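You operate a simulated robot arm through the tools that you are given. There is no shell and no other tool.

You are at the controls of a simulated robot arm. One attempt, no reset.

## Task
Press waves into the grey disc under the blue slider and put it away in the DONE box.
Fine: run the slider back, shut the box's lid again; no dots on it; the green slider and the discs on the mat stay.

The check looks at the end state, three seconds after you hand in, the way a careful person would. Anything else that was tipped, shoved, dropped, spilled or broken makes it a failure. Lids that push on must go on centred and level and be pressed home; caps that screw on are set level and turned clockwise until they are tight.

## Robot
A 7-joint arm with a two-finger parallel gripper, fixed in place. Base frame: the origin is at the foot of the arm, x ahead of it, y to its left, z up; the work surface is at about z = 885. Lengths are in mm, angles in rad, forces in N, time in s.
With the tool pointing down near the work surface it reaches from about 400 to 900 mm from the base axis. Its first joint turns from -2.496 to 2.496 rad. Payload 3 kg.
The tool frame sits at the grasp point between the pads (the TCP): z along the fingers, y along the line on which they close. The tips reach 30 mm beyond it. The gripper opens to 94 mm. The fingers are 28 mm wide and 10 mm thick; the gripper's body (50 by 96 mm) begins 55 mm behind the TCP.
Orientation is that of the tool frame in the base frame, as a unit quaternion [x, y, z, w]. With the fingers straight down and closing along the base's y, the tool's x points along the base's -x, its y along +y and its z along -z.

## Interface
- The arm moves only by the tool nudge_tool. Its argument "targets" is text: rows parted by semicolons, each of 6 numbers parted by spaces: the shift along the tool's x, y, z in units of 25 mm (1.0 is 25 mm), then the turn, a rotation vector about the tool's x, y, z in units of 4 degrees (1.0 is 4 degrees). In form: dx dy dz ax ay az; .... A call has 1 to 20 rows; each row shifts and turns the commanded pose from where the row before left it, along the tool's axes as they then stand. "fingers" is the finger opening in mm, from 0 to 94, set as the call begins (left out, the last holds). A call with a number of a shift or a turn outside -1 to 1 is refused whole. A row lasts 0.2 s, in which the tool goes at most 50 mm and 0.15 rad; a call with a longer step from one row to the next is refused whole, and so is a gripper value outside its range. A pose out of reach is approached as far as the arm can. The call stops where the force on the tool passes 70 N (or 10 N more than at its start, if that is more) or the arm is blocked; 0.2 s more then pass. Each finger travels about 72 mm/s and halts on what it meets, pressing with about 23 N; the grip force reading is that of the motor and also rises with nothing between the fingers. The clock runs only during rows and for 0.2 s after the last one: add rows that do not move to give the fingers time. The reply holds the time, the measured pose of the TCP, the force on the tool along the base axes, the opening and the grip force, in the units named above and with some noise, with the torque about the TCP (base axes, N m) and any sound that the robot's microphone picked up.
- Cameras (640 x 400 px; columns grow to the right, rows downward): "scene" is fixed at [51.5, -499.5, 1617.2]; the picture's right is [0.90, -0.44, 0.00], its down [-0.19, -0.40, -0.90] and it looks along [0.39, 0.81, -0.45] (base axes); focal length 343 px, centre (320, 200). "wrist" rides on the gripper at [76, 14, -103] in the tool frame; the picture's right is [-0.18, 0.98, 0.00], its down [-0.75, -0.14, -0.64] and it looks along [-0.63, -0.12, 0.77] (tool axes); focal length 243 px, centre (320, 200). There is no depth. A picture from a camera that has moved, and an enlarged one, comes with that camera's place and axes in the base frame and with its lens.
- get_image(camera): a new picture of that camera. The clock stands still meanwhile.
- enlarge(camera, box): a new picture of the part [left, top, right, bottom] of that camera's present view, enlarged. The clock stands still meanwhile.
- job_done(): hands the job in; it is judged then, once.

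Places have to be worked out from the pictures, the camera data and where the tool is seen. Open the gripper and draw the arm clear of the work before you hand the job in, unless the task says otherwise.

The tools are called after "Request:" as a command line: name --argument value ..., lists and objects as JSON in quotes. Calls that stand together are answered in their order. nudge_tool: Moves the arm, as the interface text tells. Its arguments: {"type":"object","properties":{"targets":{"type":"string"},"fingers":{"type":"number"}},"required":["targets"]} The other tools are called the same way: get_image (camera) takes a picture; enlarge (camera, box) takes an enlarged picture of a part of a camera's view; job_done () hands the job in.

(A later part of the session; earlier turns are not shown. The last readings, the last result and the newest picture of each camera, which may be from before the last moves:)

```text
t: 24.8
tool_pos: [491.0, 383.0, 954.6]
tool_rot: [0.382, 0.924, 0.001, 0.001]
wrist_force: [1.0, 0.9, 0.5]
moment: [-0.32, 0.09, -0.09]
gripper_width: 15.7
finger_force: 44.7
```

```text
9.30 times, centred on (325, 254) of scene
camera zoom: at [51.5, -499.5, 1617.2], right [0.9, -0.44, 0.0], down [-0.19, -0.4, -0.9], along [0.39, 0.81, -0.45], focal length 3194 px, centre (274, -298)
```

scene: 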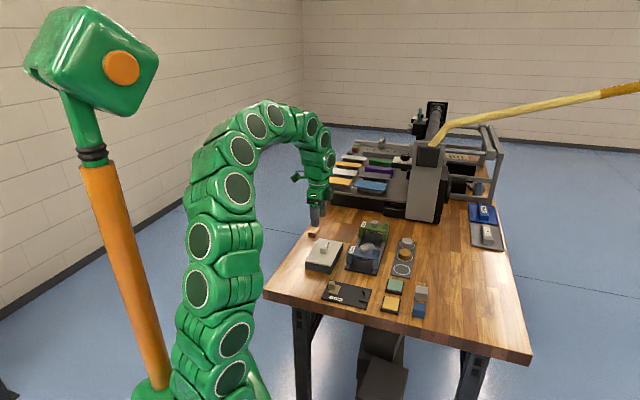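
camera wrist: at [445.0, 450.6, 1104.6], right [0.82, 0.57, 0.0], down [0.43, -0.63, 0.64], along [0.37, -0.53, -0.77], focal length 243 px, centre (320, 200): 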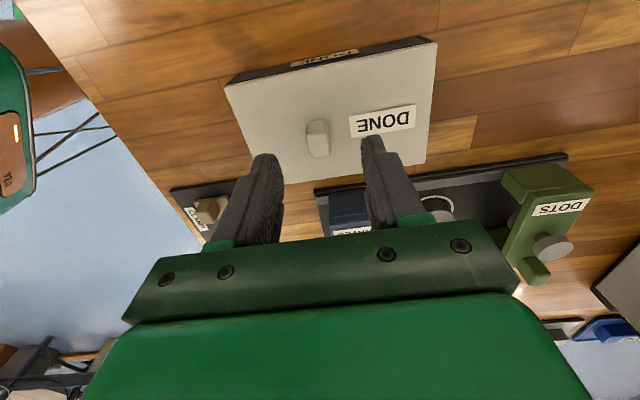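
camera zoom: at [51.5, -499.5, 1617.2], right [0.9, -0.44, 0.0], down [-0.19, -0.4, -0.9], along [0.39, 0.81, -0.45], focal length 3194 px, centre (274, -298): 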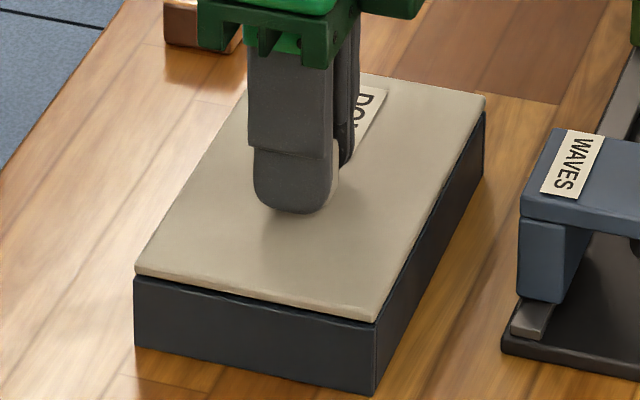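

The knob is held at 15.7 mm and the lid hasn't shifted. I'll lift slowly and check that the box stays behind.

Request:
nudge_tool --targets "0 0 -0.1 0 0 0; 0 0 -0.2 0 0 0; 0 0 -0.3 0 0 0; 0 0 0 0 0 0"

Request:
enlarge --camera "scene" --box '[300, 232, 350, 275]'

```text
t: 25.8
tool_pos: [493.3, 380.1, 969.1]
tool_rot: [0.382, 0.924, 0.0, 0.0]
wrist_force: [-0.9, 0.6, -37.2]
moment: [0.01, 0.08, -0.07]
gripper_width: 15.8
finger_force: 45.0
```

```text
9.30 times, centred on (325, 254) of scene
camera zoom: at [51.5, -499.5, 1617.2], right [0.9, -0.44, 0.0], down [-0.19, -0.4, -0.9], along [0.39, 0.81, -0.45], focal length 3194 px, centre (274, -298)
```

zoom: 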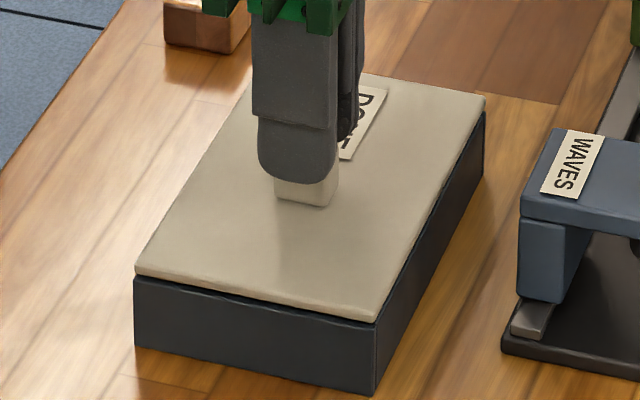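

The pads slipped up the knob at 37 N and the lid didn't move, so it doesn't simply lift here. I'll release it and study the lid's edges before trying anything else.

Request:
nudge_tool --targets "0 0 0.3 0 0 0; 0 0 0 0 0 0"

Request:
nudge_tool --targets "0 0 0 0 0 0; 0 0 0 0 0 0; 0 0 -1 0 0 0; 0 0 -1 0 0 0; 0 0 0 0 0 0" --fingers 50

Request:
enlarge --camera "scene" --box '[302, 258, 344, 275]'

Request:
enlarge --camera "scene" --box '[325, 238, 350, 275]'

Request:
enlarge --camera "scene" --box '[310, 232, 350, 252]'

```text
t: 26.4
tool_pos: [493.4, 381.4, 963.7]
tool_rot: [0.382, 0.924, 0.002, 0.002]
wrist_force: [2.0, -1.4, 36.5]
moment: [-0.11, 0.02, -0.25]
gripper_width: 15.9
finger_force: 45.0
```

```text
t: 27.6
tool_pos: [491.4, 379.1, 1012.1]
tool_rot: [0.382, 0.924, 0.001, 0.001]
wrist_force: [0.1, 0.8, -0.2]
moment: [0.04, -0.01, -0.01]
gripper_width: 50.0
finger_force: 0.0
```

```text
15.24 times, centred on (323, 266) of scene
camera zoom: at [51.5, -499.5, 1617.2], right [0.9, -0.44, 0.0], down [-0.19, -0.4, -0.9], along [0.39, 0.81, -0.45], focal length 5231 px, centre (274, -813)
```

zoom: 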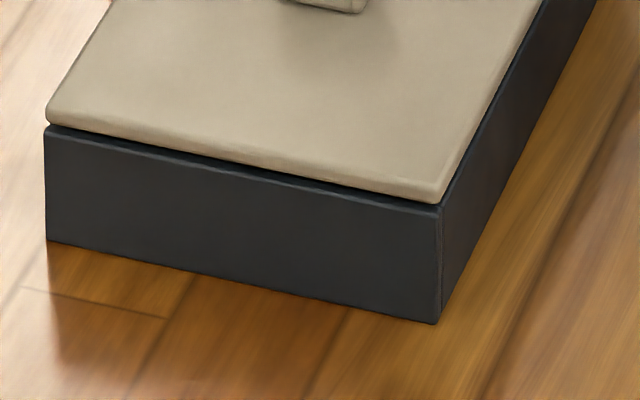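

```text
10.81 times, centred on (338, 256) of scene
camera zoom: at [51.5, -499.5, 1617.2], right [0.9, -0.44, 0.0], down [-0.19, -0.4, -0.9], along [0.39, 0.81, -0.45], focal length 3712 px, centre (131, -411)
```

zoom: 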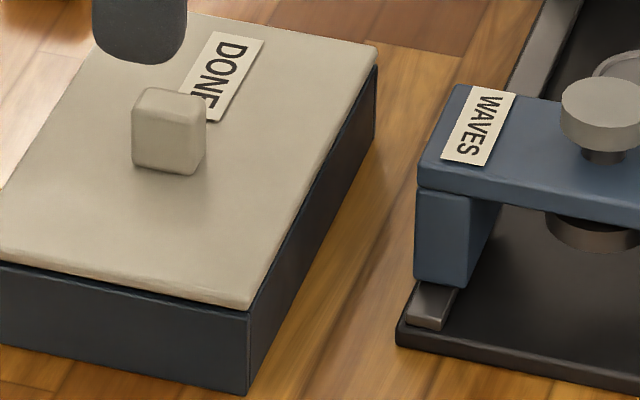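

```text
16.00 times, centred on (330, 242) of scene
camera zoom: at [51.5, -499.5, 1617.2], right [0.9, -0.44, 0.0], down [-0.19, -0.4, -0.9], along [0.39, 0.81, -0.45], focal length 5493 px, centre (160, -472)
```

zoom: 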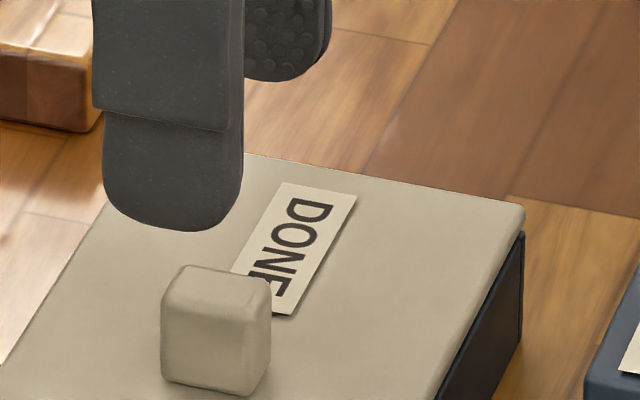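

The box didn't budge under a 37 N pull, so it's fixed and the lid is held down vertically. A sliding lid seems likely. I'll regrip the knob and probe gently sideways, watching the forces.

Request:
nudge_tool --targets "0.13 0.1 0 0 0 0; 0 0 1 0 0 0; 0 0 1 0 0 0; 0 0 0.25 0 0 0; 0 0 0 0 0 0"

Request:
nudge_tool --targets "0 0 0 0 0 0; 0 0 0 0 0 0; 0 0 0 0 0 0" --fingers 6

```text
t: 28.8
tool_pos: [488.4, 385.0, 956.0]
tool_rot: [0.381, 0.925, 0.001, 0.001]
wrist_force: [0.6, 0.4, 0.5]
moment: [0.02, 0.0, 0.0]
gripper_width: 50.1
finger_force: 0.0
```

```text
t: 29.6
tool_pos: [489.0, 386.0, 955.5]
tool_rot: [0.382, 0.924, 0.0, 0.002]
wrist_force: [-0.2, 0.3, -1.8]
moment: [-0.21, 0.09, -0.16]
gripper_width: 16.0
finger_force: 45.0
```

The knob is gripped again at 16.0 mm. I'll probe 3 mm along tool +y (toward the back of the table).

Request:
nudge_tool --targets "0 0.06 0 0 0 0; 0 0.06 0 0 0 0; 0 0 0 0 0 0"

Request:
enlarge --camera "scene" --box '[300, 232, 350, 275]'

```text
t: 30.4
tool_pos: [492.3, 387.1, 956.1]
tool_rot: [0.382, 0.924, 0.001, 0.001]
wrist_force: [-13.2, 13.0, 15.7]
moment: [-0.27, 0.23, -0.09]
gripper_width: 15.7
finger_force: 45.1
```

```text
9.30 times, centred on (325, 254) of scene
camera zoom: at [51.5, -499.5, 1617.2], right [0.9, -0.44, 0.0], down [-0.19, -0.4, -0.9], along [0.39, 0.81, -0.45], focal length 3194 px, centre (274, -298)
```

zoom: 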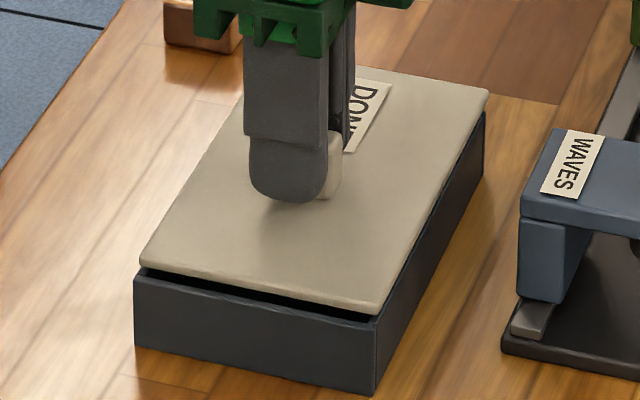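

It slides: the lid moved about 3 mm toward the back with almost no resistance. I'll relieve the small side load and run it open another 30 mm.

Request:
nudge_tool --targets "0.03 0 -0.02 0 0 0; 0 0.3 0 0 0 0; 0 0.3 0 0 0 0; 0 0.3 0 0 0 0; 0 0.3 0 0 0 0; 0 0 0 0 0 0"

Request:
enlarge --camera "scene" --box '[295, 220, 359, 275]'

```text
t: 31.8
tool_pos: [512.3, 408.7, 955.6]
tool_rot: [0.381, 0.924, 0.0, 0.001]
wrist_force: [3.7, -3.3, -22.5]
moment: [-0.76, -0.81, -0.1]
gripper_width: 15.8
finger_force: 44.9
```

```text
7.27 times, centred on (327, 248) of scene
camera zoom: at [51.5, -499.5, 1617.2], right [0.9, -0.44, 0.0], down [-0.19, -0.4, -0.9], along [0.39, 0.81, -0.45], focal length 2497 px, centre (269, -146)
```

zoom: 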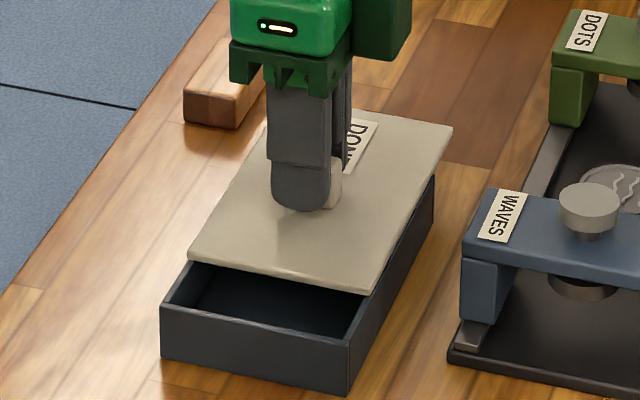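

The box is opening at the near end. I'll trim z and keep sliding.

Request:
nudge_tool --targets "0 0 0.03 0 0 0; 0 0.3 0 0 0 0; 0 0.3 0 0 0 0; 0 0.3 0 0 0 0; 0 0.3 0 0 0 0; 0 0 0 0 0 0"

```text
t: 33.2
tool_pos: [534.6, 430.6, 957.9]
tool_rot: [0.382, 0.924, 0.0, 0.001]
wrist_force: [14.6, -14.8, -4.4]
moment: [-0.71, -0.08, -0.06]
gripper_width: 16.0
finger_force: 44.9
```

About 64 mm is open. I'll trim the side load and continue.

Request:
nudge_tool --targets "-0.03 0 0 0 0 0; 0 0.3 0 0 0 0; 0 0.3 0 0 0 0; 0 0.2 0 0 0 0; 0 0 0 0 0 0"

Request:
enlarge --camera "scene" --box '[295, 215, 365, 275]'

```text
t: 34.4
tool_pos: [549.6, 444.1, 955.3]
tool_rot: [0.381, 0.924, 0.001, 0.001]
wrist_force: [14.5, -12.6, 17.5]
moment: [-0.71, -0.55, -0.02]
gripper_width: 15.8
finger_force: 44.9
```

```text
6.67 times, centred on (330, 245) of scene
camera zoom: at [51.5, -499.5, 1617.2], right [0.9, -0.44, 0.0], down [-0.19, -0.4, -0.9], along [0.39, 0.81, -0.45], focal length 2289 px, centre (253, -100)
```

zoom: 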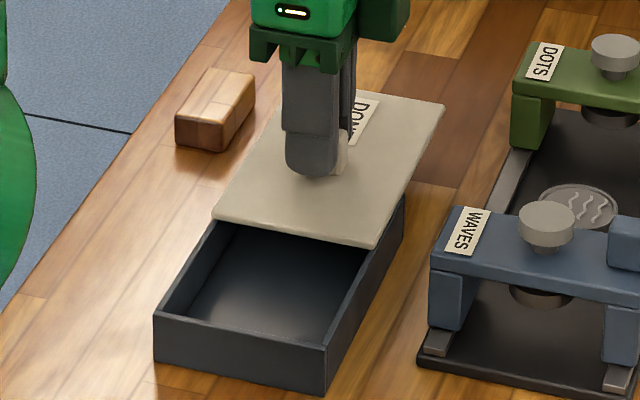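

The box is empty inside and about 85 mm is open. I'll slide a bit more for finger room, watching for a stop.

Request:
nudge_tool --targets "-0.02 0 -0.02 0 0 0; 0 0.2 0 0 0 0; 0 0.2 0 0 0 0; 0 0.2 0 0 0 0; 0 0 0 0 0 0"

```text
t: 35.6
tool_pos: [560.9, 454.8, 956.7]
tool_rot: [0.382, 0.924, 0.0, 0.0]
wrist_force: [-7.1, 6.2, -29.0]
moment: [0.47, 0.62, -0.12]
gripper_width: 15.8
finger_force: 45.1
```

About 100 mm is open, which is enough. I'll ease the vertical load, open the fingers and lift clear.

Request:
nudge_tool --targets "0 0 0.03 0 0 0; 0 0 0 0 0 0"

Request:
nudge_tool --targets "0 0 0 0 0 0; 0 0 0 0 0 0; 0 0 -1 0 0 0; 0 0 -1 0 0 0; 0 0 -1 0 0 0; 0 0 -1 0 0 0; 0 0 0 0 0 0" --fingers 50

Request:
enlarge --camera "scene" --box '[290, 215, 370, 275]'

Request:
get_image --camera "wrist"

```text
t: 36.2
tool_pos: [559.6, 456.0, 955.6]
tool_rot: [0.382, 0.924, 0.002, 0.001]
wrist_force: [-10.8, 10.5, -9.0]
moment: [0.92, 1.36, -0.18]
gripper_width: 15.9
finger_force: 44.7
```

```text
t: 37.8
tool_pos: [560.7, 454.3, 1056.9]
tool_rot: [0.384, 0.923, 0.001, 0.001]
wrist_force: [0.1, 0.3, -0.1]
moment: [-0.02, 0.0, -0.01]
gripper_width: 50.4
finger_force: 0.1
```

```text
6.67 times, centred on (330, 245) of scene
camera zoom: at [51.5, -499.5, 1617.2], right [0.9, -0.44, 0.0], down [-0.19, -0.4, -0.9], along [0.39, 0.81, -0.45], focal length 2289 px, centre (253, -100)
```

zoom: 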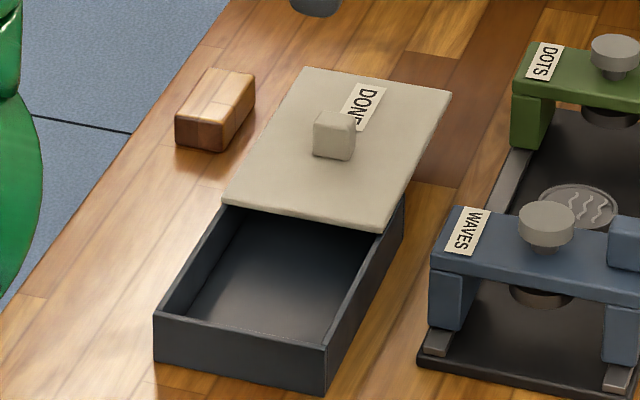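

```text
taken
camera wrist: at [517.5, 518.8, 1158.8], right [0.82, 0.57, 0.0], down [0.43, -0.63, 0.64], along [0.36, -0.53, -0.77], focal length 243 px, centre (320, 200)
```

wrist: 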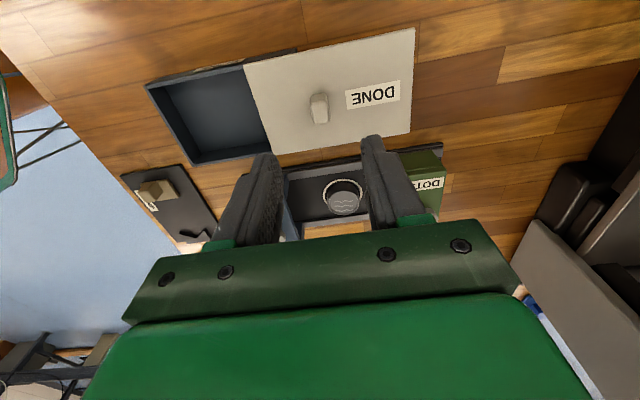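

The lid stays open and the waved disc is visible. I'll move above the disc with the fingers opened to 70 for measuring.

Request:
nudge_tool --targets "-1 0.05 0 0 0 0; -1 0.05 0 0 0 0; -1 0.05 0 0 0 0; -1 0.05 0 0 0 0; -1 0.05 0 0 0 0; -0.56 0.03 0 0 0 0; 0 0 0 0 0 0" --fingers 66

Request:
get_image --camera "wrist"

Request:
enlarge --camera "wrist" --box '[250, 50, 390, 150]'

Request:
enlarge --camera "scene" --box '[335, 222, 399, 262]'

```text
t: 39.4
tool_pos: [663.4, 360.4, 1056.1]
tool_rot: [0.382, 0.924, 0.001, 0.002]
wrist_force: [0.2, 0.7, -0.4]
moment: [-0.01, 0.0, 0.02]
gripper_width: 65.9
finger_force: 0.0
```

```text
taken
camera wrist: at [618.7, 423.9, 1158.8], right [0.82, 0.57, 0.0], down [0.43, -0.63, 0.64], along [0.36, -0.53, -0.77], focal length 243 px, centre (320, 200)
```

wrist: 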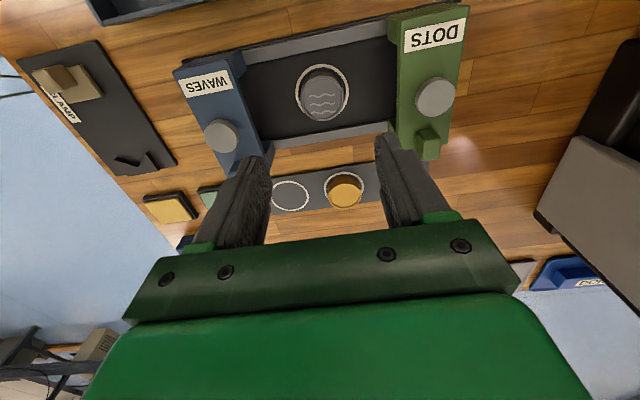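

```text
4.00 times, centred on (320, 100) of wrist
camera zoom: at [618.7, 423.9, 1158.8], right [0.82, 0.57, 0.0], down [0.43, -0.63, 0.64], along [0.36, -0.53, -0.77], focal length 970 px, centre (320, 600)
```

zoom: 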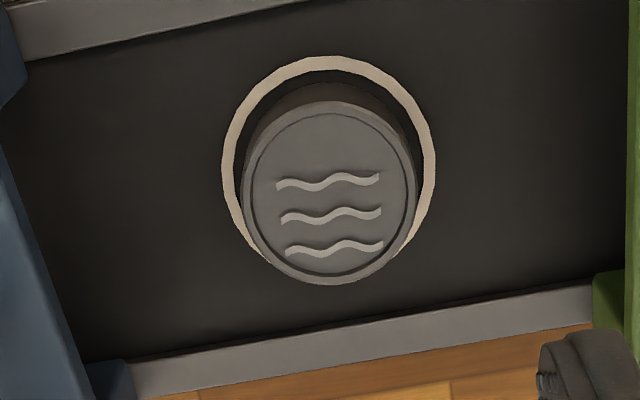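

```text
10.00 times, centred on (367, 242) of scene
camera zoom: at [51.5, -499.5, 1617.2], right [0.9, -0.44, 0.0], down [-0.19, -0.4, -0.9], along [0.39, 0.81, -0.45], focal length 3433 px, centre (-150, -220)
```

zoom: 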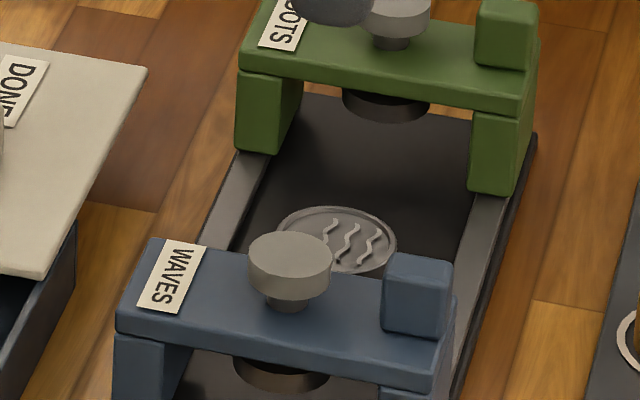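

The disc centre is at about (663.4, 362.8), with its top near z = 912 and diameter about 43 mm. I'll fine-align and go down most of the way, then verify before the last part.

Request:
nudge_tool --targets "0.03 0.08 0 0 0 0; 0 0 1 0 0 0; 0 0 1 0 0 0; 0 0 1 0 0 0; 0 0 1 0 0 0; 0 0 0 0 0 0"

Request:
enlarge --camera "scene" --box '[335, 222, 399, 262]'

Request:
enlarge --camera "wrist" --box '[220, 80, 420, 240]'

```text
t: 40.8
tool_pos: [664.7, 362.2, 954.4]
tool_rot: [0.383, 0.924, 0.0, 0.001]
wrist_force: [0.3, 0.2, -0.9]
moment: [-0.02, -0.01, -0.02]
gripper_width: 66.0
finger_force: 0.1
```

```text
10.00 times, centred on (367, 242) of scene
camera zoom: at [51.5, -499.5, 1617.2], right [0.9, -0.44, 0.0], down [-0.19, -0.4, -0.9], along [0.39, 0.81, -0.45], focal length 3433 px, centre (-150, -220)
```

zoom: 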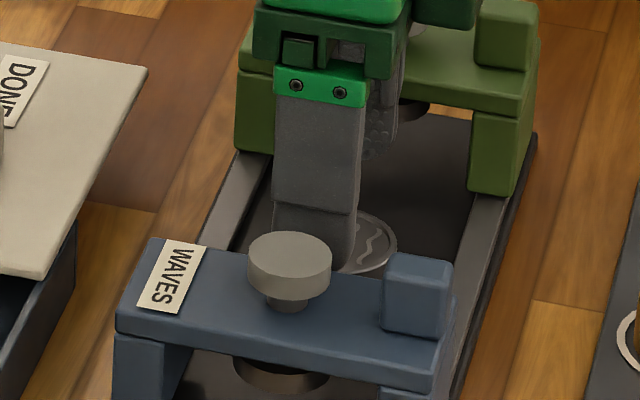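

```text
2.50 times, centred on (320, 160) of wrist
camera zoom: at [619.9, 426.8, 1057.3], right [0.82, 0.57, 0.0], down [0.43, -0.63, 0.64], along [0.37, -0.53, -0.77], focal length 606 px, centre (320, 300)
```

zoom: 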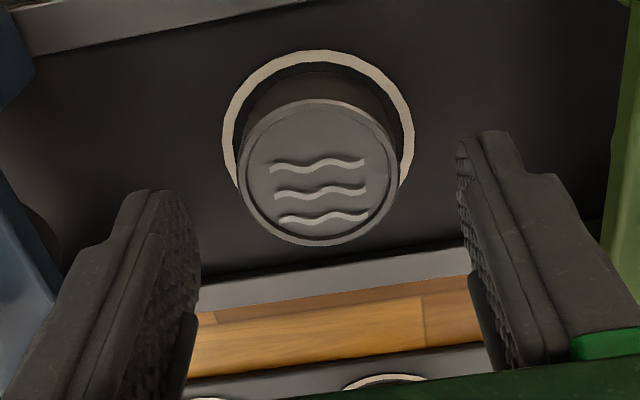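

The camera puts the TCP and the disc centre within 1 mm of each other. I'll go down the last 28 mm so the tips stop about 4 mm above the board.

Request:
nudge_tool --targets "0 0 0.6 0 0 0; 0 0 0.3 0 0 0; 0 0 0.22 0 0 0; 0 0 0 0 0 0"

Request:
enlarge --camera "wrist" --box '[220, 80, 420, 240]'

Request:
enlarge --camera "scene" --box '[335, 222, 399, 262]'

```text
t: 41.8
tool_pos: [665.2, 363.5, 927.5]
tool_rot: [0.381, 0.924, 0.0, 0.002]
wrist_force: [1.0, 0.8, 0.2]
moment: [0.0, 0.01, 0.01]
gripper_width: 66.0
finger_force: 0.0
```

```text
2.50 times, centred on (320, 160) of wrist
camera zoom: at [620.9, 426.5, 1029.8], right [0.82, 0.57, 0.0], down [0.43, -0.63, 0.64], along [0.36, -0.53, -0.77], focal length 606 px, centre (320, 300)
```

zoom: 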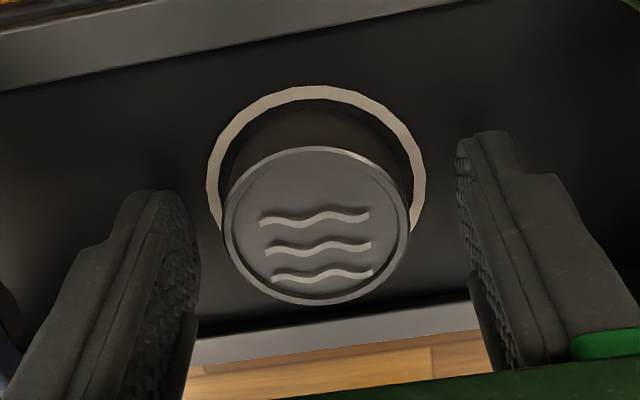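

```text
10.00 times, centred on (367, 242) of scene
camera zoom: at [51.5, -499.5, 1617.2], right [0.9, -0.44, 0.0], down [-0.19, -0.4, -0.9], along [0.39, 0.81, -0.45], focal length 3433 px, centre (-150, -220)
```

zoom: 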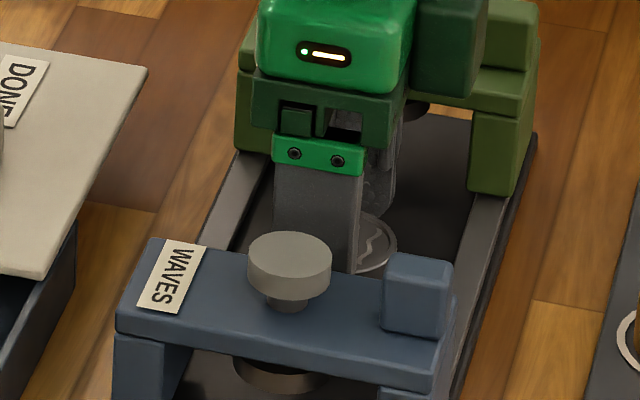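

Everything is aligned and there's no contact force. I'll close on the disc.

Request:
nudge_tool --targets "0 0 0 0 0 0; 0 0 0 0 0 0; 0 0 0 0 0 0" --fingers 34

Request:
enlarge --camera "wrist" --box '[220, 80, 420, 240]'

```text
t: 42.6
tool_pos: [663.6, 363.0, 928.3]
tool_rot: [0.381, 0.924, 0.001, 0.0]
wrist_force: [0.8, 0.8, 0.6]
moment: [0.04, 0.04, -0.01]
gripper_width: 42.5
finger_force: 23.2
```

```text
2.50 times, centred on (320, 160) of wrist
camera zoom: at [620.9, 426.5, 1029.9], right [0.82, 0.57, 0.0], down [0.43, -0.63, 0.64], along [0.37, -0.53, -0.77], focal length 606 px, centre (320, 300)
```

zoom: 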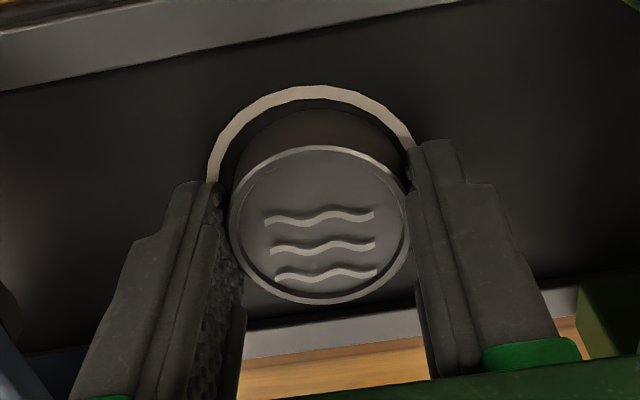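

The disc is gripped at 42.5 mm. I'll lift gently at first, then higher, and check the hold.

Request:
nudge_tool --targets "0 0 -0.2 0 0 0; 0 0 -0.4 0 0 0; 0 0 -0.6 0 0 0; 0 0 -0.8 0 0 0; 0 0 -0.8 0 0 0; 0 0 -0.8 0 0 0; 0 0 -0.8 0 0 0; 0 0 0 0 0 0"

Request:
get_image --camera "wrist"

Request:
enlarge --camera "scene" --box '[315, 205, 411, 265]'

```text
t: 44.4
tool_pos: [663.6, 363.8, 1037.1]
tool_rot: [0.382, 0.924, 0.001, 0.002]
wrist_force: [-0.8, -0.5, -0.4]
moment: [0.0, 0.02, -0.03]
gripper_width: 42.9
finger_force: 22.7
```

```text
taken
camera wrist: at [619.6, 428.3, 1139.0], right [0.82, 0.57, 0.0], down [0.43, -0.63, 0.64], along [0.37, -0.53, -0.77], focal length 243 px, centre (320, 200)
```

wrist: 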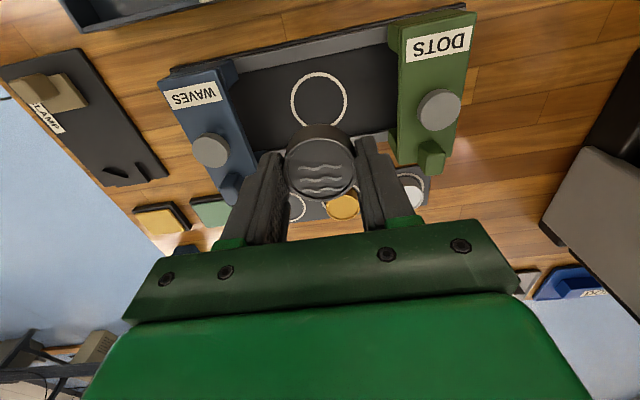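

```text
6.67 times, centred on (363, 235) of scene
camera zoom: at [51.5, -499.5, 1617.2], right [0.9, -0.44, 0.0], down [-0.19, -0.4, -0.9], along [0.39, 0.81, -0.45], focal length 2289 px, centre (33, -33)
```

zoom: 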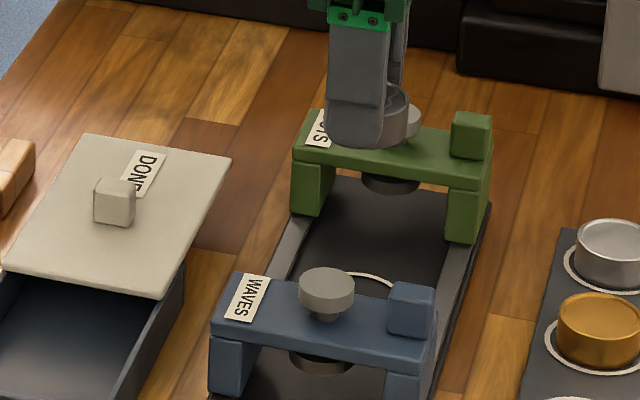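

The disc is held firmly with its waves up and nothing else moved. I'll carry it at this height over to the open part of the box, around (486, 376).

Request:
nudge_tool --targets "0.5 -0.4 0 0 0 0; 0.9 -0.78 0 0 0 0; 0.9 -0.78 0 0 0 0; 0.9 -0.78 0 0 0 0; 0.9 -0.78 0 0 0 0; 0.8 -0.75 0 0 0 0; 0.45 -0.4 0 0 0 0; 0 0 0 0 0 0"

Request:
get_image --camera "wrist"

Request:
enlarge --camera "scene" --box '[280, 205, 376, 275]'

```text
t: 46.2
tool_pos: [487.2, 374.6, 1037.5]
tool_rot: [0.383, 0.924, 0.001, 0.001]
wrist_force: [-0.1, -0.3, -1.1]
moment: [0.03, -0.03, -0.01]
gripper_width: 42.7
finger_force: 23.0
```

```text
taken
camera wrist: at [443.7, 438.8, 1140.4], right [0.82, 0.57, 0.0], down [0.43, -0.63, 0.64], along [0.37, -0.53, -0.77], focal length 243 px, centre (320, 200)
```

wrist: 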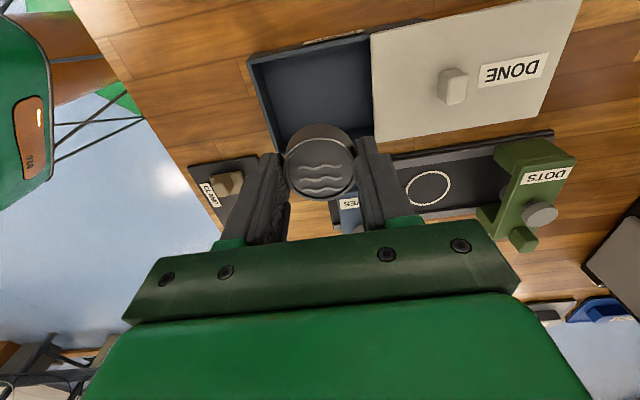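

```text
5.71 times, centred on (328, 240) of scene
camera zoom: at [51.5, -499.5, 1617.2], right [0.9, -0.44, 0.0], down [-0.19, -0.4, -0.9], along [0.39, 0.81, -0.45], focal length 1962 px, centre (274, -29)
```

zoom: 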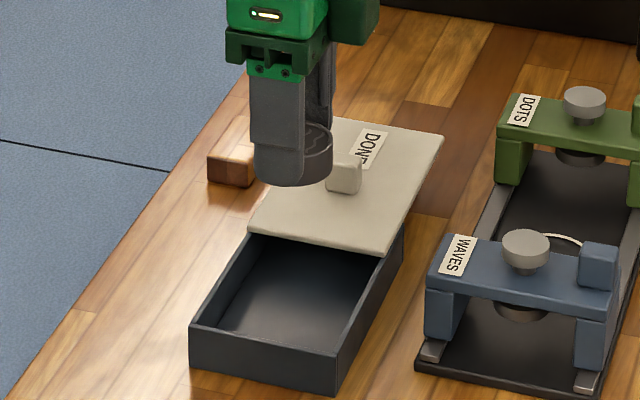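

The lid edge is at q ≈ 658 and the front wall at about 559, and the TCP is centred between them at q ≈ 610, p ≈ 79. I'll lower the disc into the box, slowly near the floor.

Request:
nudge_tool --targets "0 0 0.8 0 0 0; 0 0 0.9 0 0 0; 0 0 0.9 0 0 0; 0 0 0.8 0 0 0; 0 0 0.5 0 0 0; 0 0 0.3 0 0 0; 0 0 0 0 0 0"

Request:
enlarge --camera "scene" --box '[295, 225, 359, 275]'

Request:
get_image --camera "wrist"

```text
t: 47.8
tool_pos: [485.5, 373.2, 932.1]
tool_rot: [0.382, 0.924, 0.001, 0.001]
wrist_force: [-0.3, 0.2, -1.6]
moment: [-0.02, 0.01, -0.01]
gripper_width: 42.5
finger_force: 23.5
```

```text
8.00 times, centred on (327, 250) of scene
camera zoom: at [51.5, -499.5, 1617.2], right [0.9, -0.44, 0.0], down [-0.19, -0.4, -0.9], along [0.39, 0.81, -0.45], focal length 2746 px, centre (264, -200)
```

zoom: 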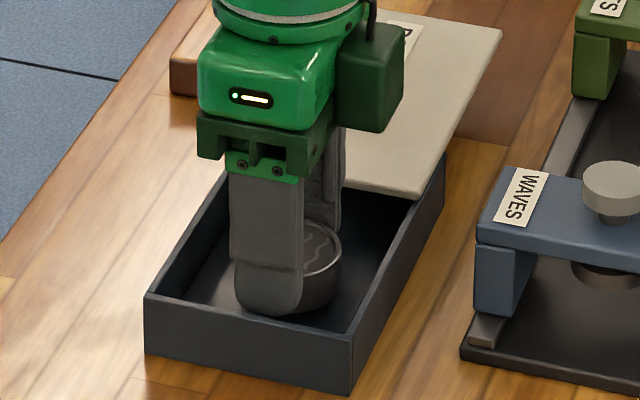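

```text
taken
camera wrist: at [442.1, 437.2, 1034.5], right [0.82, 0.57, 0.0], down [0.43, -0.63, 0.64], along [0.37, -0.53, -0.77], focal length 243 px, centre (320, 200)
```

wrist: 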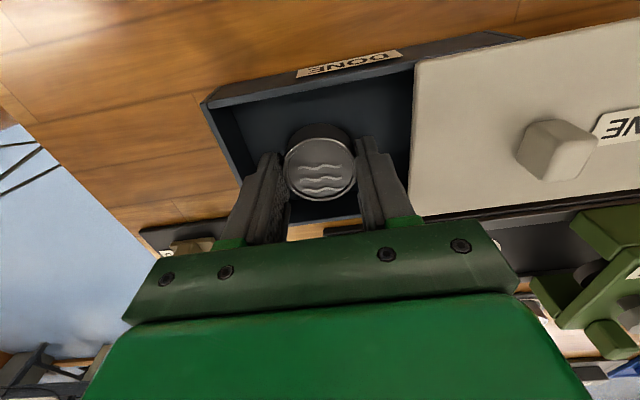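

The disc is inside the box with clearance all round. I'll lower in 2 mm steps until it touches the floor.

Request:
nudge_tool --targets "0 0 0.08 0 0 0; 0 0 0.08 0 0 0; 0 0 0 0 0 0"

```text
t: 48.6
tool_pos: [486.9, 373.4, 929.1]
tool_rot: [0.383, 0.924, 0.001, 0.002]
wrist_force: [0.6, -1.1, 0.0]
moment: [0.02, 0.04, 0.02]
gripper_width: 42.6
finger_force: 22.6
```

There's no contact yet, so I'll continue in 1.5 to 2 mm steps.

Request:
nudge_tool --targets "0 0 0.06 0 0 0; 0 0 0.06 0 0 0; 0 0 0 0 0 0"

```text
t: 49.4
tool_pos: [485.7, 373.4, 926.2]
tool_rot: [0.383, 0.924, 0.0, 0.001]
wrist_force: [-0.6, 0.2, -1.2]
moment: [-0.02, -0.01, 0.0]
gripper_width: 42.6
finger_force: 22.9
```

Still free, so I'll lower a little further.

Request:
nudge_tool --targets "0 0 0.06 0 0 0; 0 0 0.06 0 0 0; 0 0 0 0 0 0"

Request:
enlarge --camera "scene" --box '[305, 240, 353, 275]'

```text
t: 50.2
tool_pos: [486.7, 374.6, 923.3]
tool_rot: [0.382, 0.924, 0.001, 0.002]
wrist_force: [-2.9, -3.3, 14.7]
moment: [-0.09, 0.14, 0.1]
gripper_width: 42.5
finger_force: 23.2
```

```text
11.43 times, centred on (329, 258) of scene
camera zoom: at [51.5, -499.5, 1617.2], right [0.9, -0.44, 0.0], down [-0.19, -0.4, -0.9], along [0.39, 0.81, -0.45], focal length 3924 px, centre (217, -457)
```

zoom: 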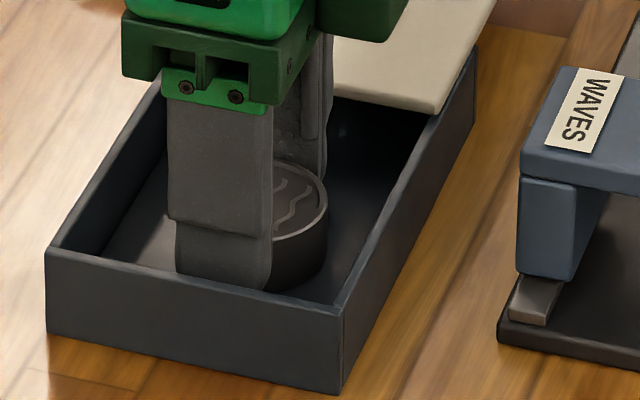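

The disc touches the floor with 15 N. I'll open a little to release it and lift straight out.

Request:
nudge_tool --targets "0 0 -0.03 0 0 0; 0 0 0 0 0 0; 0 0 0 0 0 0" --fingers 54

Request:
nudge_tool --targets "0 0 -0.4 0 0 0; 0 0 -0.8 0 0 0; 0 0 -1 0 0 0; 0 0 -1 0 0 0; 0 0 -1 0 0 0; 0 0 0 0 0 0"

Request:
enlarge --camera "scene" --box '[305, 235, 353, 275]'

Request:
get_image --camera "wrist"

```text
t: 51.0
tool_pos: [486.8, 375.7, 924.3]
tool_rot: [0.382, 0.924, 0.001, 0.001]
wrist_force: [0.2, -0.2, 0.6]
moment: [0.02, 0.03, 0.0]
gripper_width: 53.9
finger_force: 0.0
```

```text
t: 52.4
tool_pos: [485.7, 375.1, 1029.7]
tool_rot: [0.382, 0.924, 0.001, 0.002]
wrist_force: [0.1, 0.0, -0.5]
moment: [-0.04, 0.01, 0.02]
gripper_width: 53.7
finger_force: 0.1
```

```text
10.00 times, centred on (329, 255) of scene
camera zoom: at [51.5, -499.5, 1617.2], right [0.9, -0.44, 0.0], down [-0.19, -0.4, -0.9], along [0.39, 0.81, -0.45], focal length 3433 px, centre (230, -350)
```

zoom: 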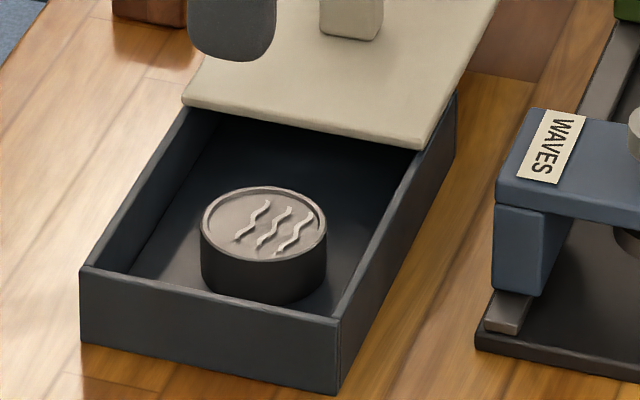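

```text
taken
camera wrist: at [443.3, 438.7, 1130.7], right [0.82, 0.57, 0.0], down [0.43, -0.63, 0.64], along [0.37, -0.53, -0.77], focal length 243 px, centre (320, 200)
```

wrist: 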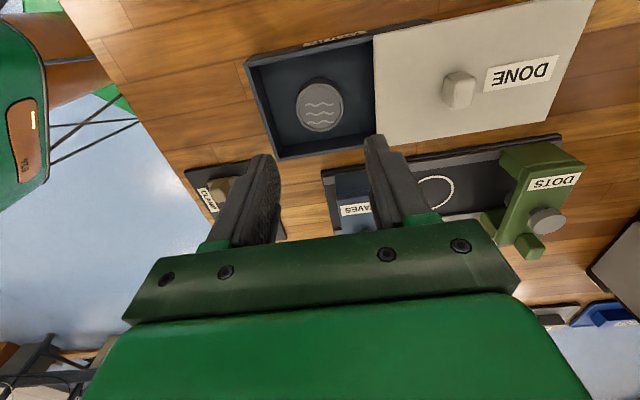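

The disc lies flat in the box, waves up, with its top a few mm below the walls. Now I'll go back over the lid knob, near (560, 455), to close the lid.

Request:
nudge_tool --targets "0.04 0.87 0 0 0 0; 0.04 0.87 0 0 0 0; 0.04 0.87 0 0 0 0; 0.04 0.87 0 0 0 0; 0.03 0.86 0 0 0 0; 0 0 1 0 0 0; 0 0 0 0 0 0" --fingers 50

Request:
enlarge --camera "wrist" --box '[240, 80, 400, 200]'

Request:
enlarge --camera "scene" --box '[300, 220, 360, 265]'

```text
t: 54.0
tool_pos: [560.0, 456.3, 1006.4]
tool_rot: [0.382, 0.924, 0.002, 0.002]
wrist_force: [0.1, -0.6, 0.3]
moment: [0.01, 0.03, 0.02]
gripper_width: 50.1
finger_force: 0.1
```

```text
3.33 times, centred on (320, 140) of wrist
camera zoom: at [516.9, 519.5, 1108.5], right [0.82, 0.57, 0.0], down [0.43, -0.63, 0.64], along [0.36, -0.53, -0.77], focal length 809 px, centre (320, 400)
```

zoom: 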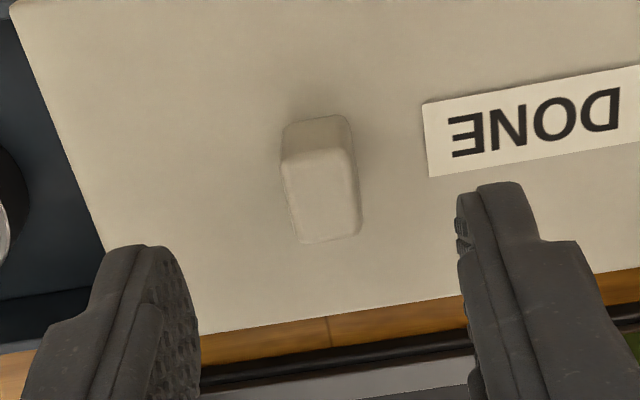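

```text
8.89 times, centred on (330, 242) of scene
camera zoom: at [51.5, -499.5, 1617.2], right [0.9, -0.44, 0.0], down [-0.19, -0.4, -0.9], along [0.39, 0.81, -0.45], focal length 3052 px, centre (231, -178)
```

zoom: 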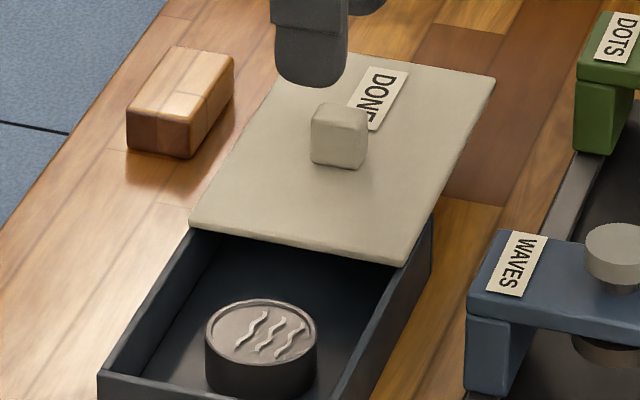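

The knob is at about (562, 455), right under the TCP. I'll lower and grip it.

Request:
nudge_tool --targets "-0.06 0.02 0 0 0 0; 0 0 1 0 0 0; 0 0 0.7 0 0 0; 0 0 0.35 0 0 0; 0 0 0 0 0 0"

Request:
nudge_tool --targets "0 0 0 0 0 0; 0 0 0 0 0 0; 0 0 0 0 0 0" --fingers 6

```text
t: 55.2
tool_pos: [562.0, 455.7, 951.7]
tool_rot: [0.383, 0.924, 0.001, 0.002]
wrist_force: [0.0, 0.7, -0.4]
moment: [0.02, 0.05, 0.05]
gripper_width: 50.0
finger_force: 0.1
```

```text
t: 56.0
tool_pos: [562.2, 453.6, 952.5]
tool_rot: [0.381, 0.924, 0.0, 0.001]
wrist_force: [-0.1, 0.9, 2.2]
moment: [-0.35, 0.1, -0.11]
gripper_width: 15.7
finger_force: 45.3
```

The knob is gripped at 15.7 mm. I'll slide the lid shut in stages along tool -y.

Request:
nudge_tool --targets "0 -0.2 -0.02 0 0 0; 0 -0.3 0 0 0 0; 0 -0.3 0 0 0 0; 0 -0.3 0 0 0 0; 0 0 0 0 0 0"

```text
t: 57.2
tool_pos: [541.7, 434.8, 952.3]
tool_rot: [0.382, 0.924, 0.0, 0.0]
wrist_force: [-11.7, 11.1, 4.8]
moment: [0.03, 0.53, -0.19]
gripper_width: 16.0
finger_force: 45.3
```

It slides smoothly with only a small side load. I'll trim that and continue.

Request:
nudge_tool --targets "0.02 0 0 0 0 0; 0 -0.3 0 0 0 0; 0 -0.3 0 0 0 0; 0 -0.3 0 0 0 0; 0 -0.3 0 0 0 0; 0 0 0 0 0 0"

Request:
enlarge --camera "scene" --box '[300, 228, 356, 275]'

```text
t: 58.6
tool_pos: [520.9, 412.0, 952.0]
tool_rot: [0.381, 0.924, 0.0, 0.002]
wrist_force: [-21.7, 20.2, -8.7]
moment: [0.58, 0.92, -0.14]
gripper_width: 15.7
finger_force: 45.4
```

```text
8.51 times, centred on (328, 252) of scene
camera zoom: at [51.5, -499.5, 1617.2], right [0.9, -0.44, 0.0], down [-0.19, -0.4, -0.9], along [0.39, 0.81, -0.45], focal length 2922 px, centre (252, -238)
```

zoom: 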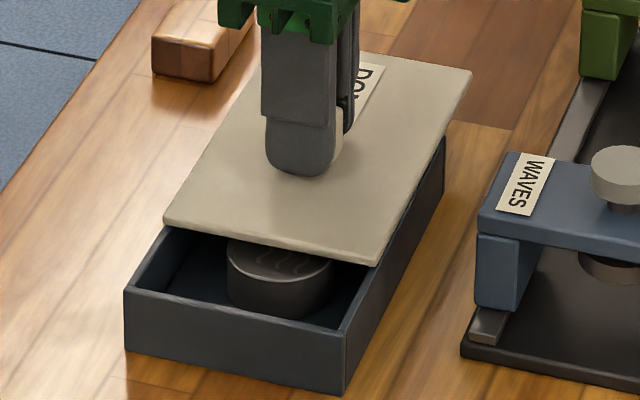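

The lid is passing over the disc without touching it. I'll trim the side load and continue.

Request:
nudge_tool --targets "0.045 0 0 0 0 0; 0.01 -0.3 0 0 0 0; 0.01 -0.3 0 0 0 0; 0 -0.3 0 0 0 0; 0 0 0 0 0 0"

Request:
enlarge --camera "scene" --box '[300, 228, 356, 275]'

```text
t: 59.8
tool_pos: [504.3, 397.7, 952.3]
tool_rot: [0.383, 0.924, 0.001, 0.002]
wrist_force: [25.7, -26.7, -2.8]
moment: [-0.8, -0.32, -0.15]
gripper_width: 16.2
finger_force: 45.3
```

```text
8.51 times, centred on (328, 252) of scene
camera zoom: at [51.5, -499.5, 1617.2], right [0.9, -0.44, 0.0], down [-0.19, -0.4, -0.9], along [0.39, 0.81, -0.45], focal length 2922 px, centre (252, -238)
```

zoom: 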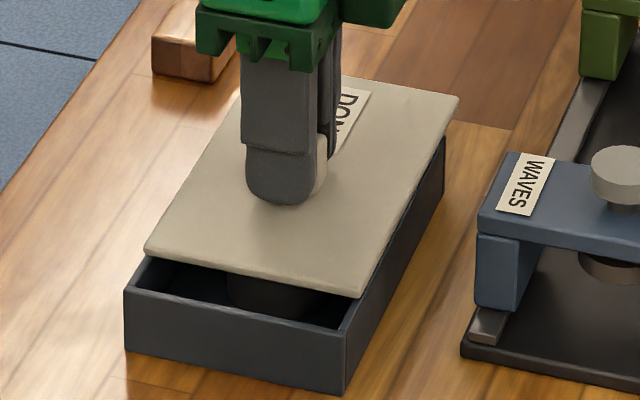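

About 19 mm remain. I'll trim the side load back and close most of that.

Request:
nudge_tool --targets "-0.04 0 0 0 0 0; 0 -0.3 0 0 0 0; 0 -0.25 0 0 0 0; 0 0 0 0 0 0"

Request:
enlarge --camera "scene" --box '[300, 228, 356, 275]'

```text
t: 60.8
tool_pos: [495.0, 390.5, 953.0]
tool_rot: [0.382, 0.924, 0.002, 0.001]
wrist_force: [-0.9, 1.4, 25.7]
moment: [-0.5, 0.22, -0.12]
gripper_width: 16.0
finger_force: 44.7
```

```text
8.51 times, centred on (328, 252) of scene
camera zoom: at [51.5, -499.5, 1617.2], right [0.9, -0.44, 0.0], down [-0.19, -0.4, -0.9], along [0.39, 0.81, -0.45], focal length 2922 px, centre (252, -238)
```

zoom: 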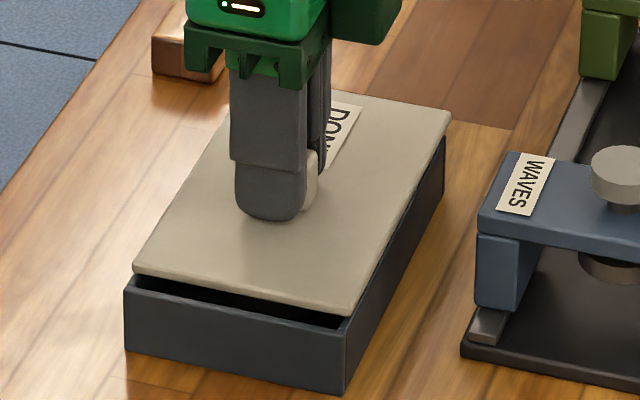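

The gap is about 7 mm now. I'll raise a touch to relieve the downward load and inch on until the lid meets its closed stop.

Request:
nudge_tool --targets "0 0 -0.03 0 0 0; 0 -0.1 0 0 0 0; 0 -0.1 0 0 0 0; 0 -0.08 0 0 0 0; 0 -0.04 0 0 0 0; 0 0 0 0 0 0"

Request:
enlarge --camera "scene" --box '[300, 228, 356, 275]'

```text
t: 62.2
tool_pos: [489.2, 383.5, 952.5]
tool_rot: [0.382, 0.924, 0.0, 0.0]
wrist_force: [-26.2, 26.5, -1.5]
moment: [0.39, 0.6, -0.15]
gripper_width: 15.8
finger_force: 44.9
```

```text
8.51 times, centred on (328, 252) of scene
camera zoom: at [51.5, -499.5, 1617.2], right [0.9, -0.44, 0.0], down [-0.19, -0.4, -0.9], along [0.39, 0.81, -0.45], focal length 2922 px, centre (252, -238)
```

zoom: 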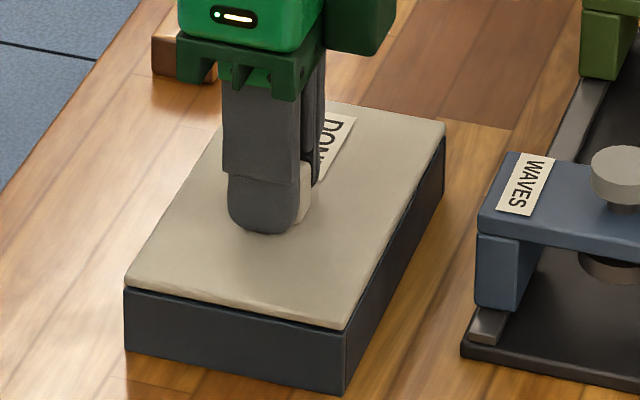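

The lid looks flush now. I'll trim the side load and push another 1 to 2 mm to confirm the stop.

Request:
nudge_tool --targets "0.04 0 0 0 0 0; 0 -0.04 0 0 0 0; 0 -0.04 0 0 0 0; 0 0 0 0 0 0"

Request:
enlarge --camera "scene" --box '[300, 232, 350, 275]'

```text
t: 63.2
tool_pos: [489.9, 381.8, 953.3]
tool_rot: [0.382, 0.924, 0.001, 0.002]
wrist_force: [32.8, 33.9, -36.8]
moment: [0.23, -0.12, 0.02]
gripper_width: 16.2
finger_force: 45.2
```

```text
9.30 times, centred on (325, 254) of scene
camera zoom: at [51.5, -499.5, 1617.2], right [0.9, -0.44, 0.0], down [-0.19, -0.4, -0.9], along [0.39, 0.81, -0.45], focal length 3194 px, centre (274, -298)
```

zoom: 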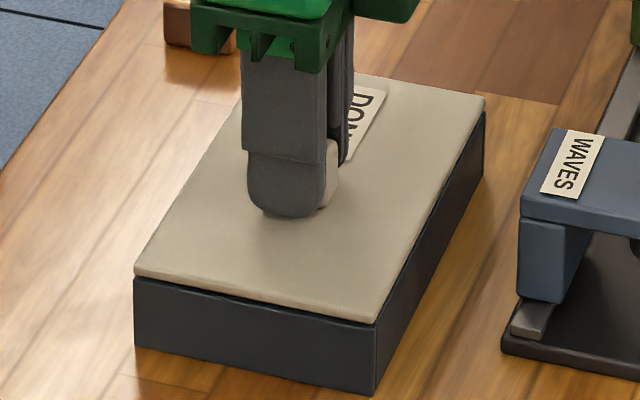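

A 47 N reaction along the rail confirms the closed stop, and the lid corners match the starting picture. I'll ease the load while keeping it against the stop, then open and lift.

Request:
nudge_tool --targets "0 0.045 0.03 0 0 0; 0 0 0 0 0 0"

Request:
nudge_tool --targets "0 0 0 0 0 0; 0 0 0 0 0 0; 0 0 -1 0 0 0; 0 0 -1 0 0 0; 0 0 -1 0 0 0; 0 0 -1 0 0 0; 0 0 -1 0 0 0; 0 0 0 0 0 0" --fingers 50

Request:
enlarge --camera "scene" --box '[300, 232, 350, 275]'

Request:
enlarge --camera "scene" --box '[260, 200, 460, 325]'

Request:
get_image --camera "wrist"

```text
t: 63.8
tool_pos: [489.2, 383.9, 952.9]
tool_rot: [0.382, 0.924, 0.0, 0.003]
wrist_force: [28.6, 15.1, -3.6]
moment: [-0.57, -0.63, -0.06]
gripper_width: 15.8
finger_force: 44.8
```

```text
t: 65.6
tool_pos: [487.0, 383.1, 1077.8]
tool_rot: [0.381, 0.925, 0.0, 0.001]
wrist_force: [-0.5, 0.0, 0.6]
moment: [-0.01, 0.01, -0.01]
gripper_width: 50.1
finger_force: 0.0
```

```text
9.30 times, centred on (325, 254) of scene
camera zoom: at [51.5, -499.5, 1617.2], right [0.9, -0.44, 0.0], down [-0.19, -0.4, -0.9], along [0.39, 0.81, -0.45], focal length 3194 px, centre (274, -298)
```

zoom: 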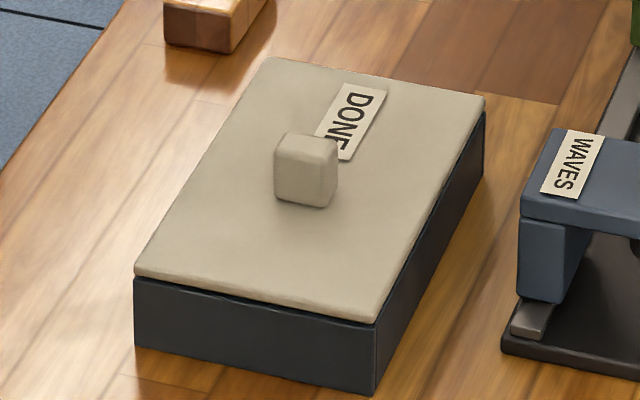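

```text
3.20 times, centred on (360, 262) of scene
camera zoom: at [51.5, -499.5, 1617.2], right [0.9, -0.44, 0.0], down [-0.19, -0.4, -0.9], along [0.39, 0.81, -0.45], focal length 1099 px, centre (192, 0)
```

zoom: 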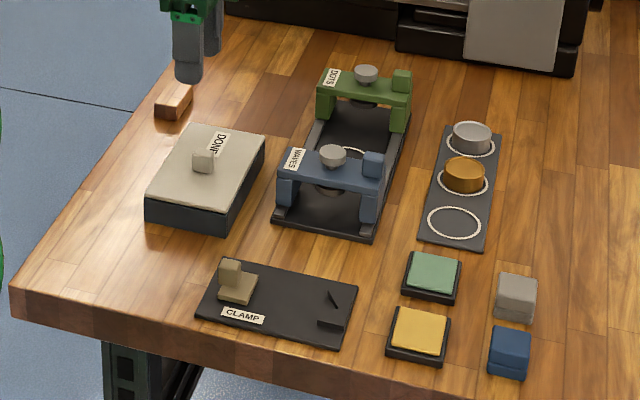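

```text
taken
camera wrist: at [443.0, 447.9, 1180.1], right [0.82, 0.57, 0.0], down [0.43, -0.63, 0.64], along [0.37, -0.53, -0.77], focal length 243 px, centre (320, 200)
```

wrist: 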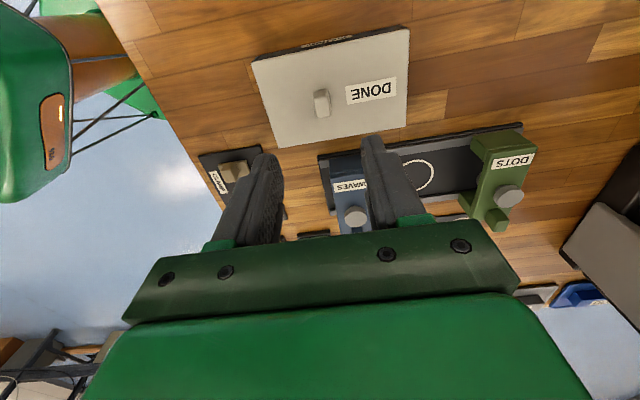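

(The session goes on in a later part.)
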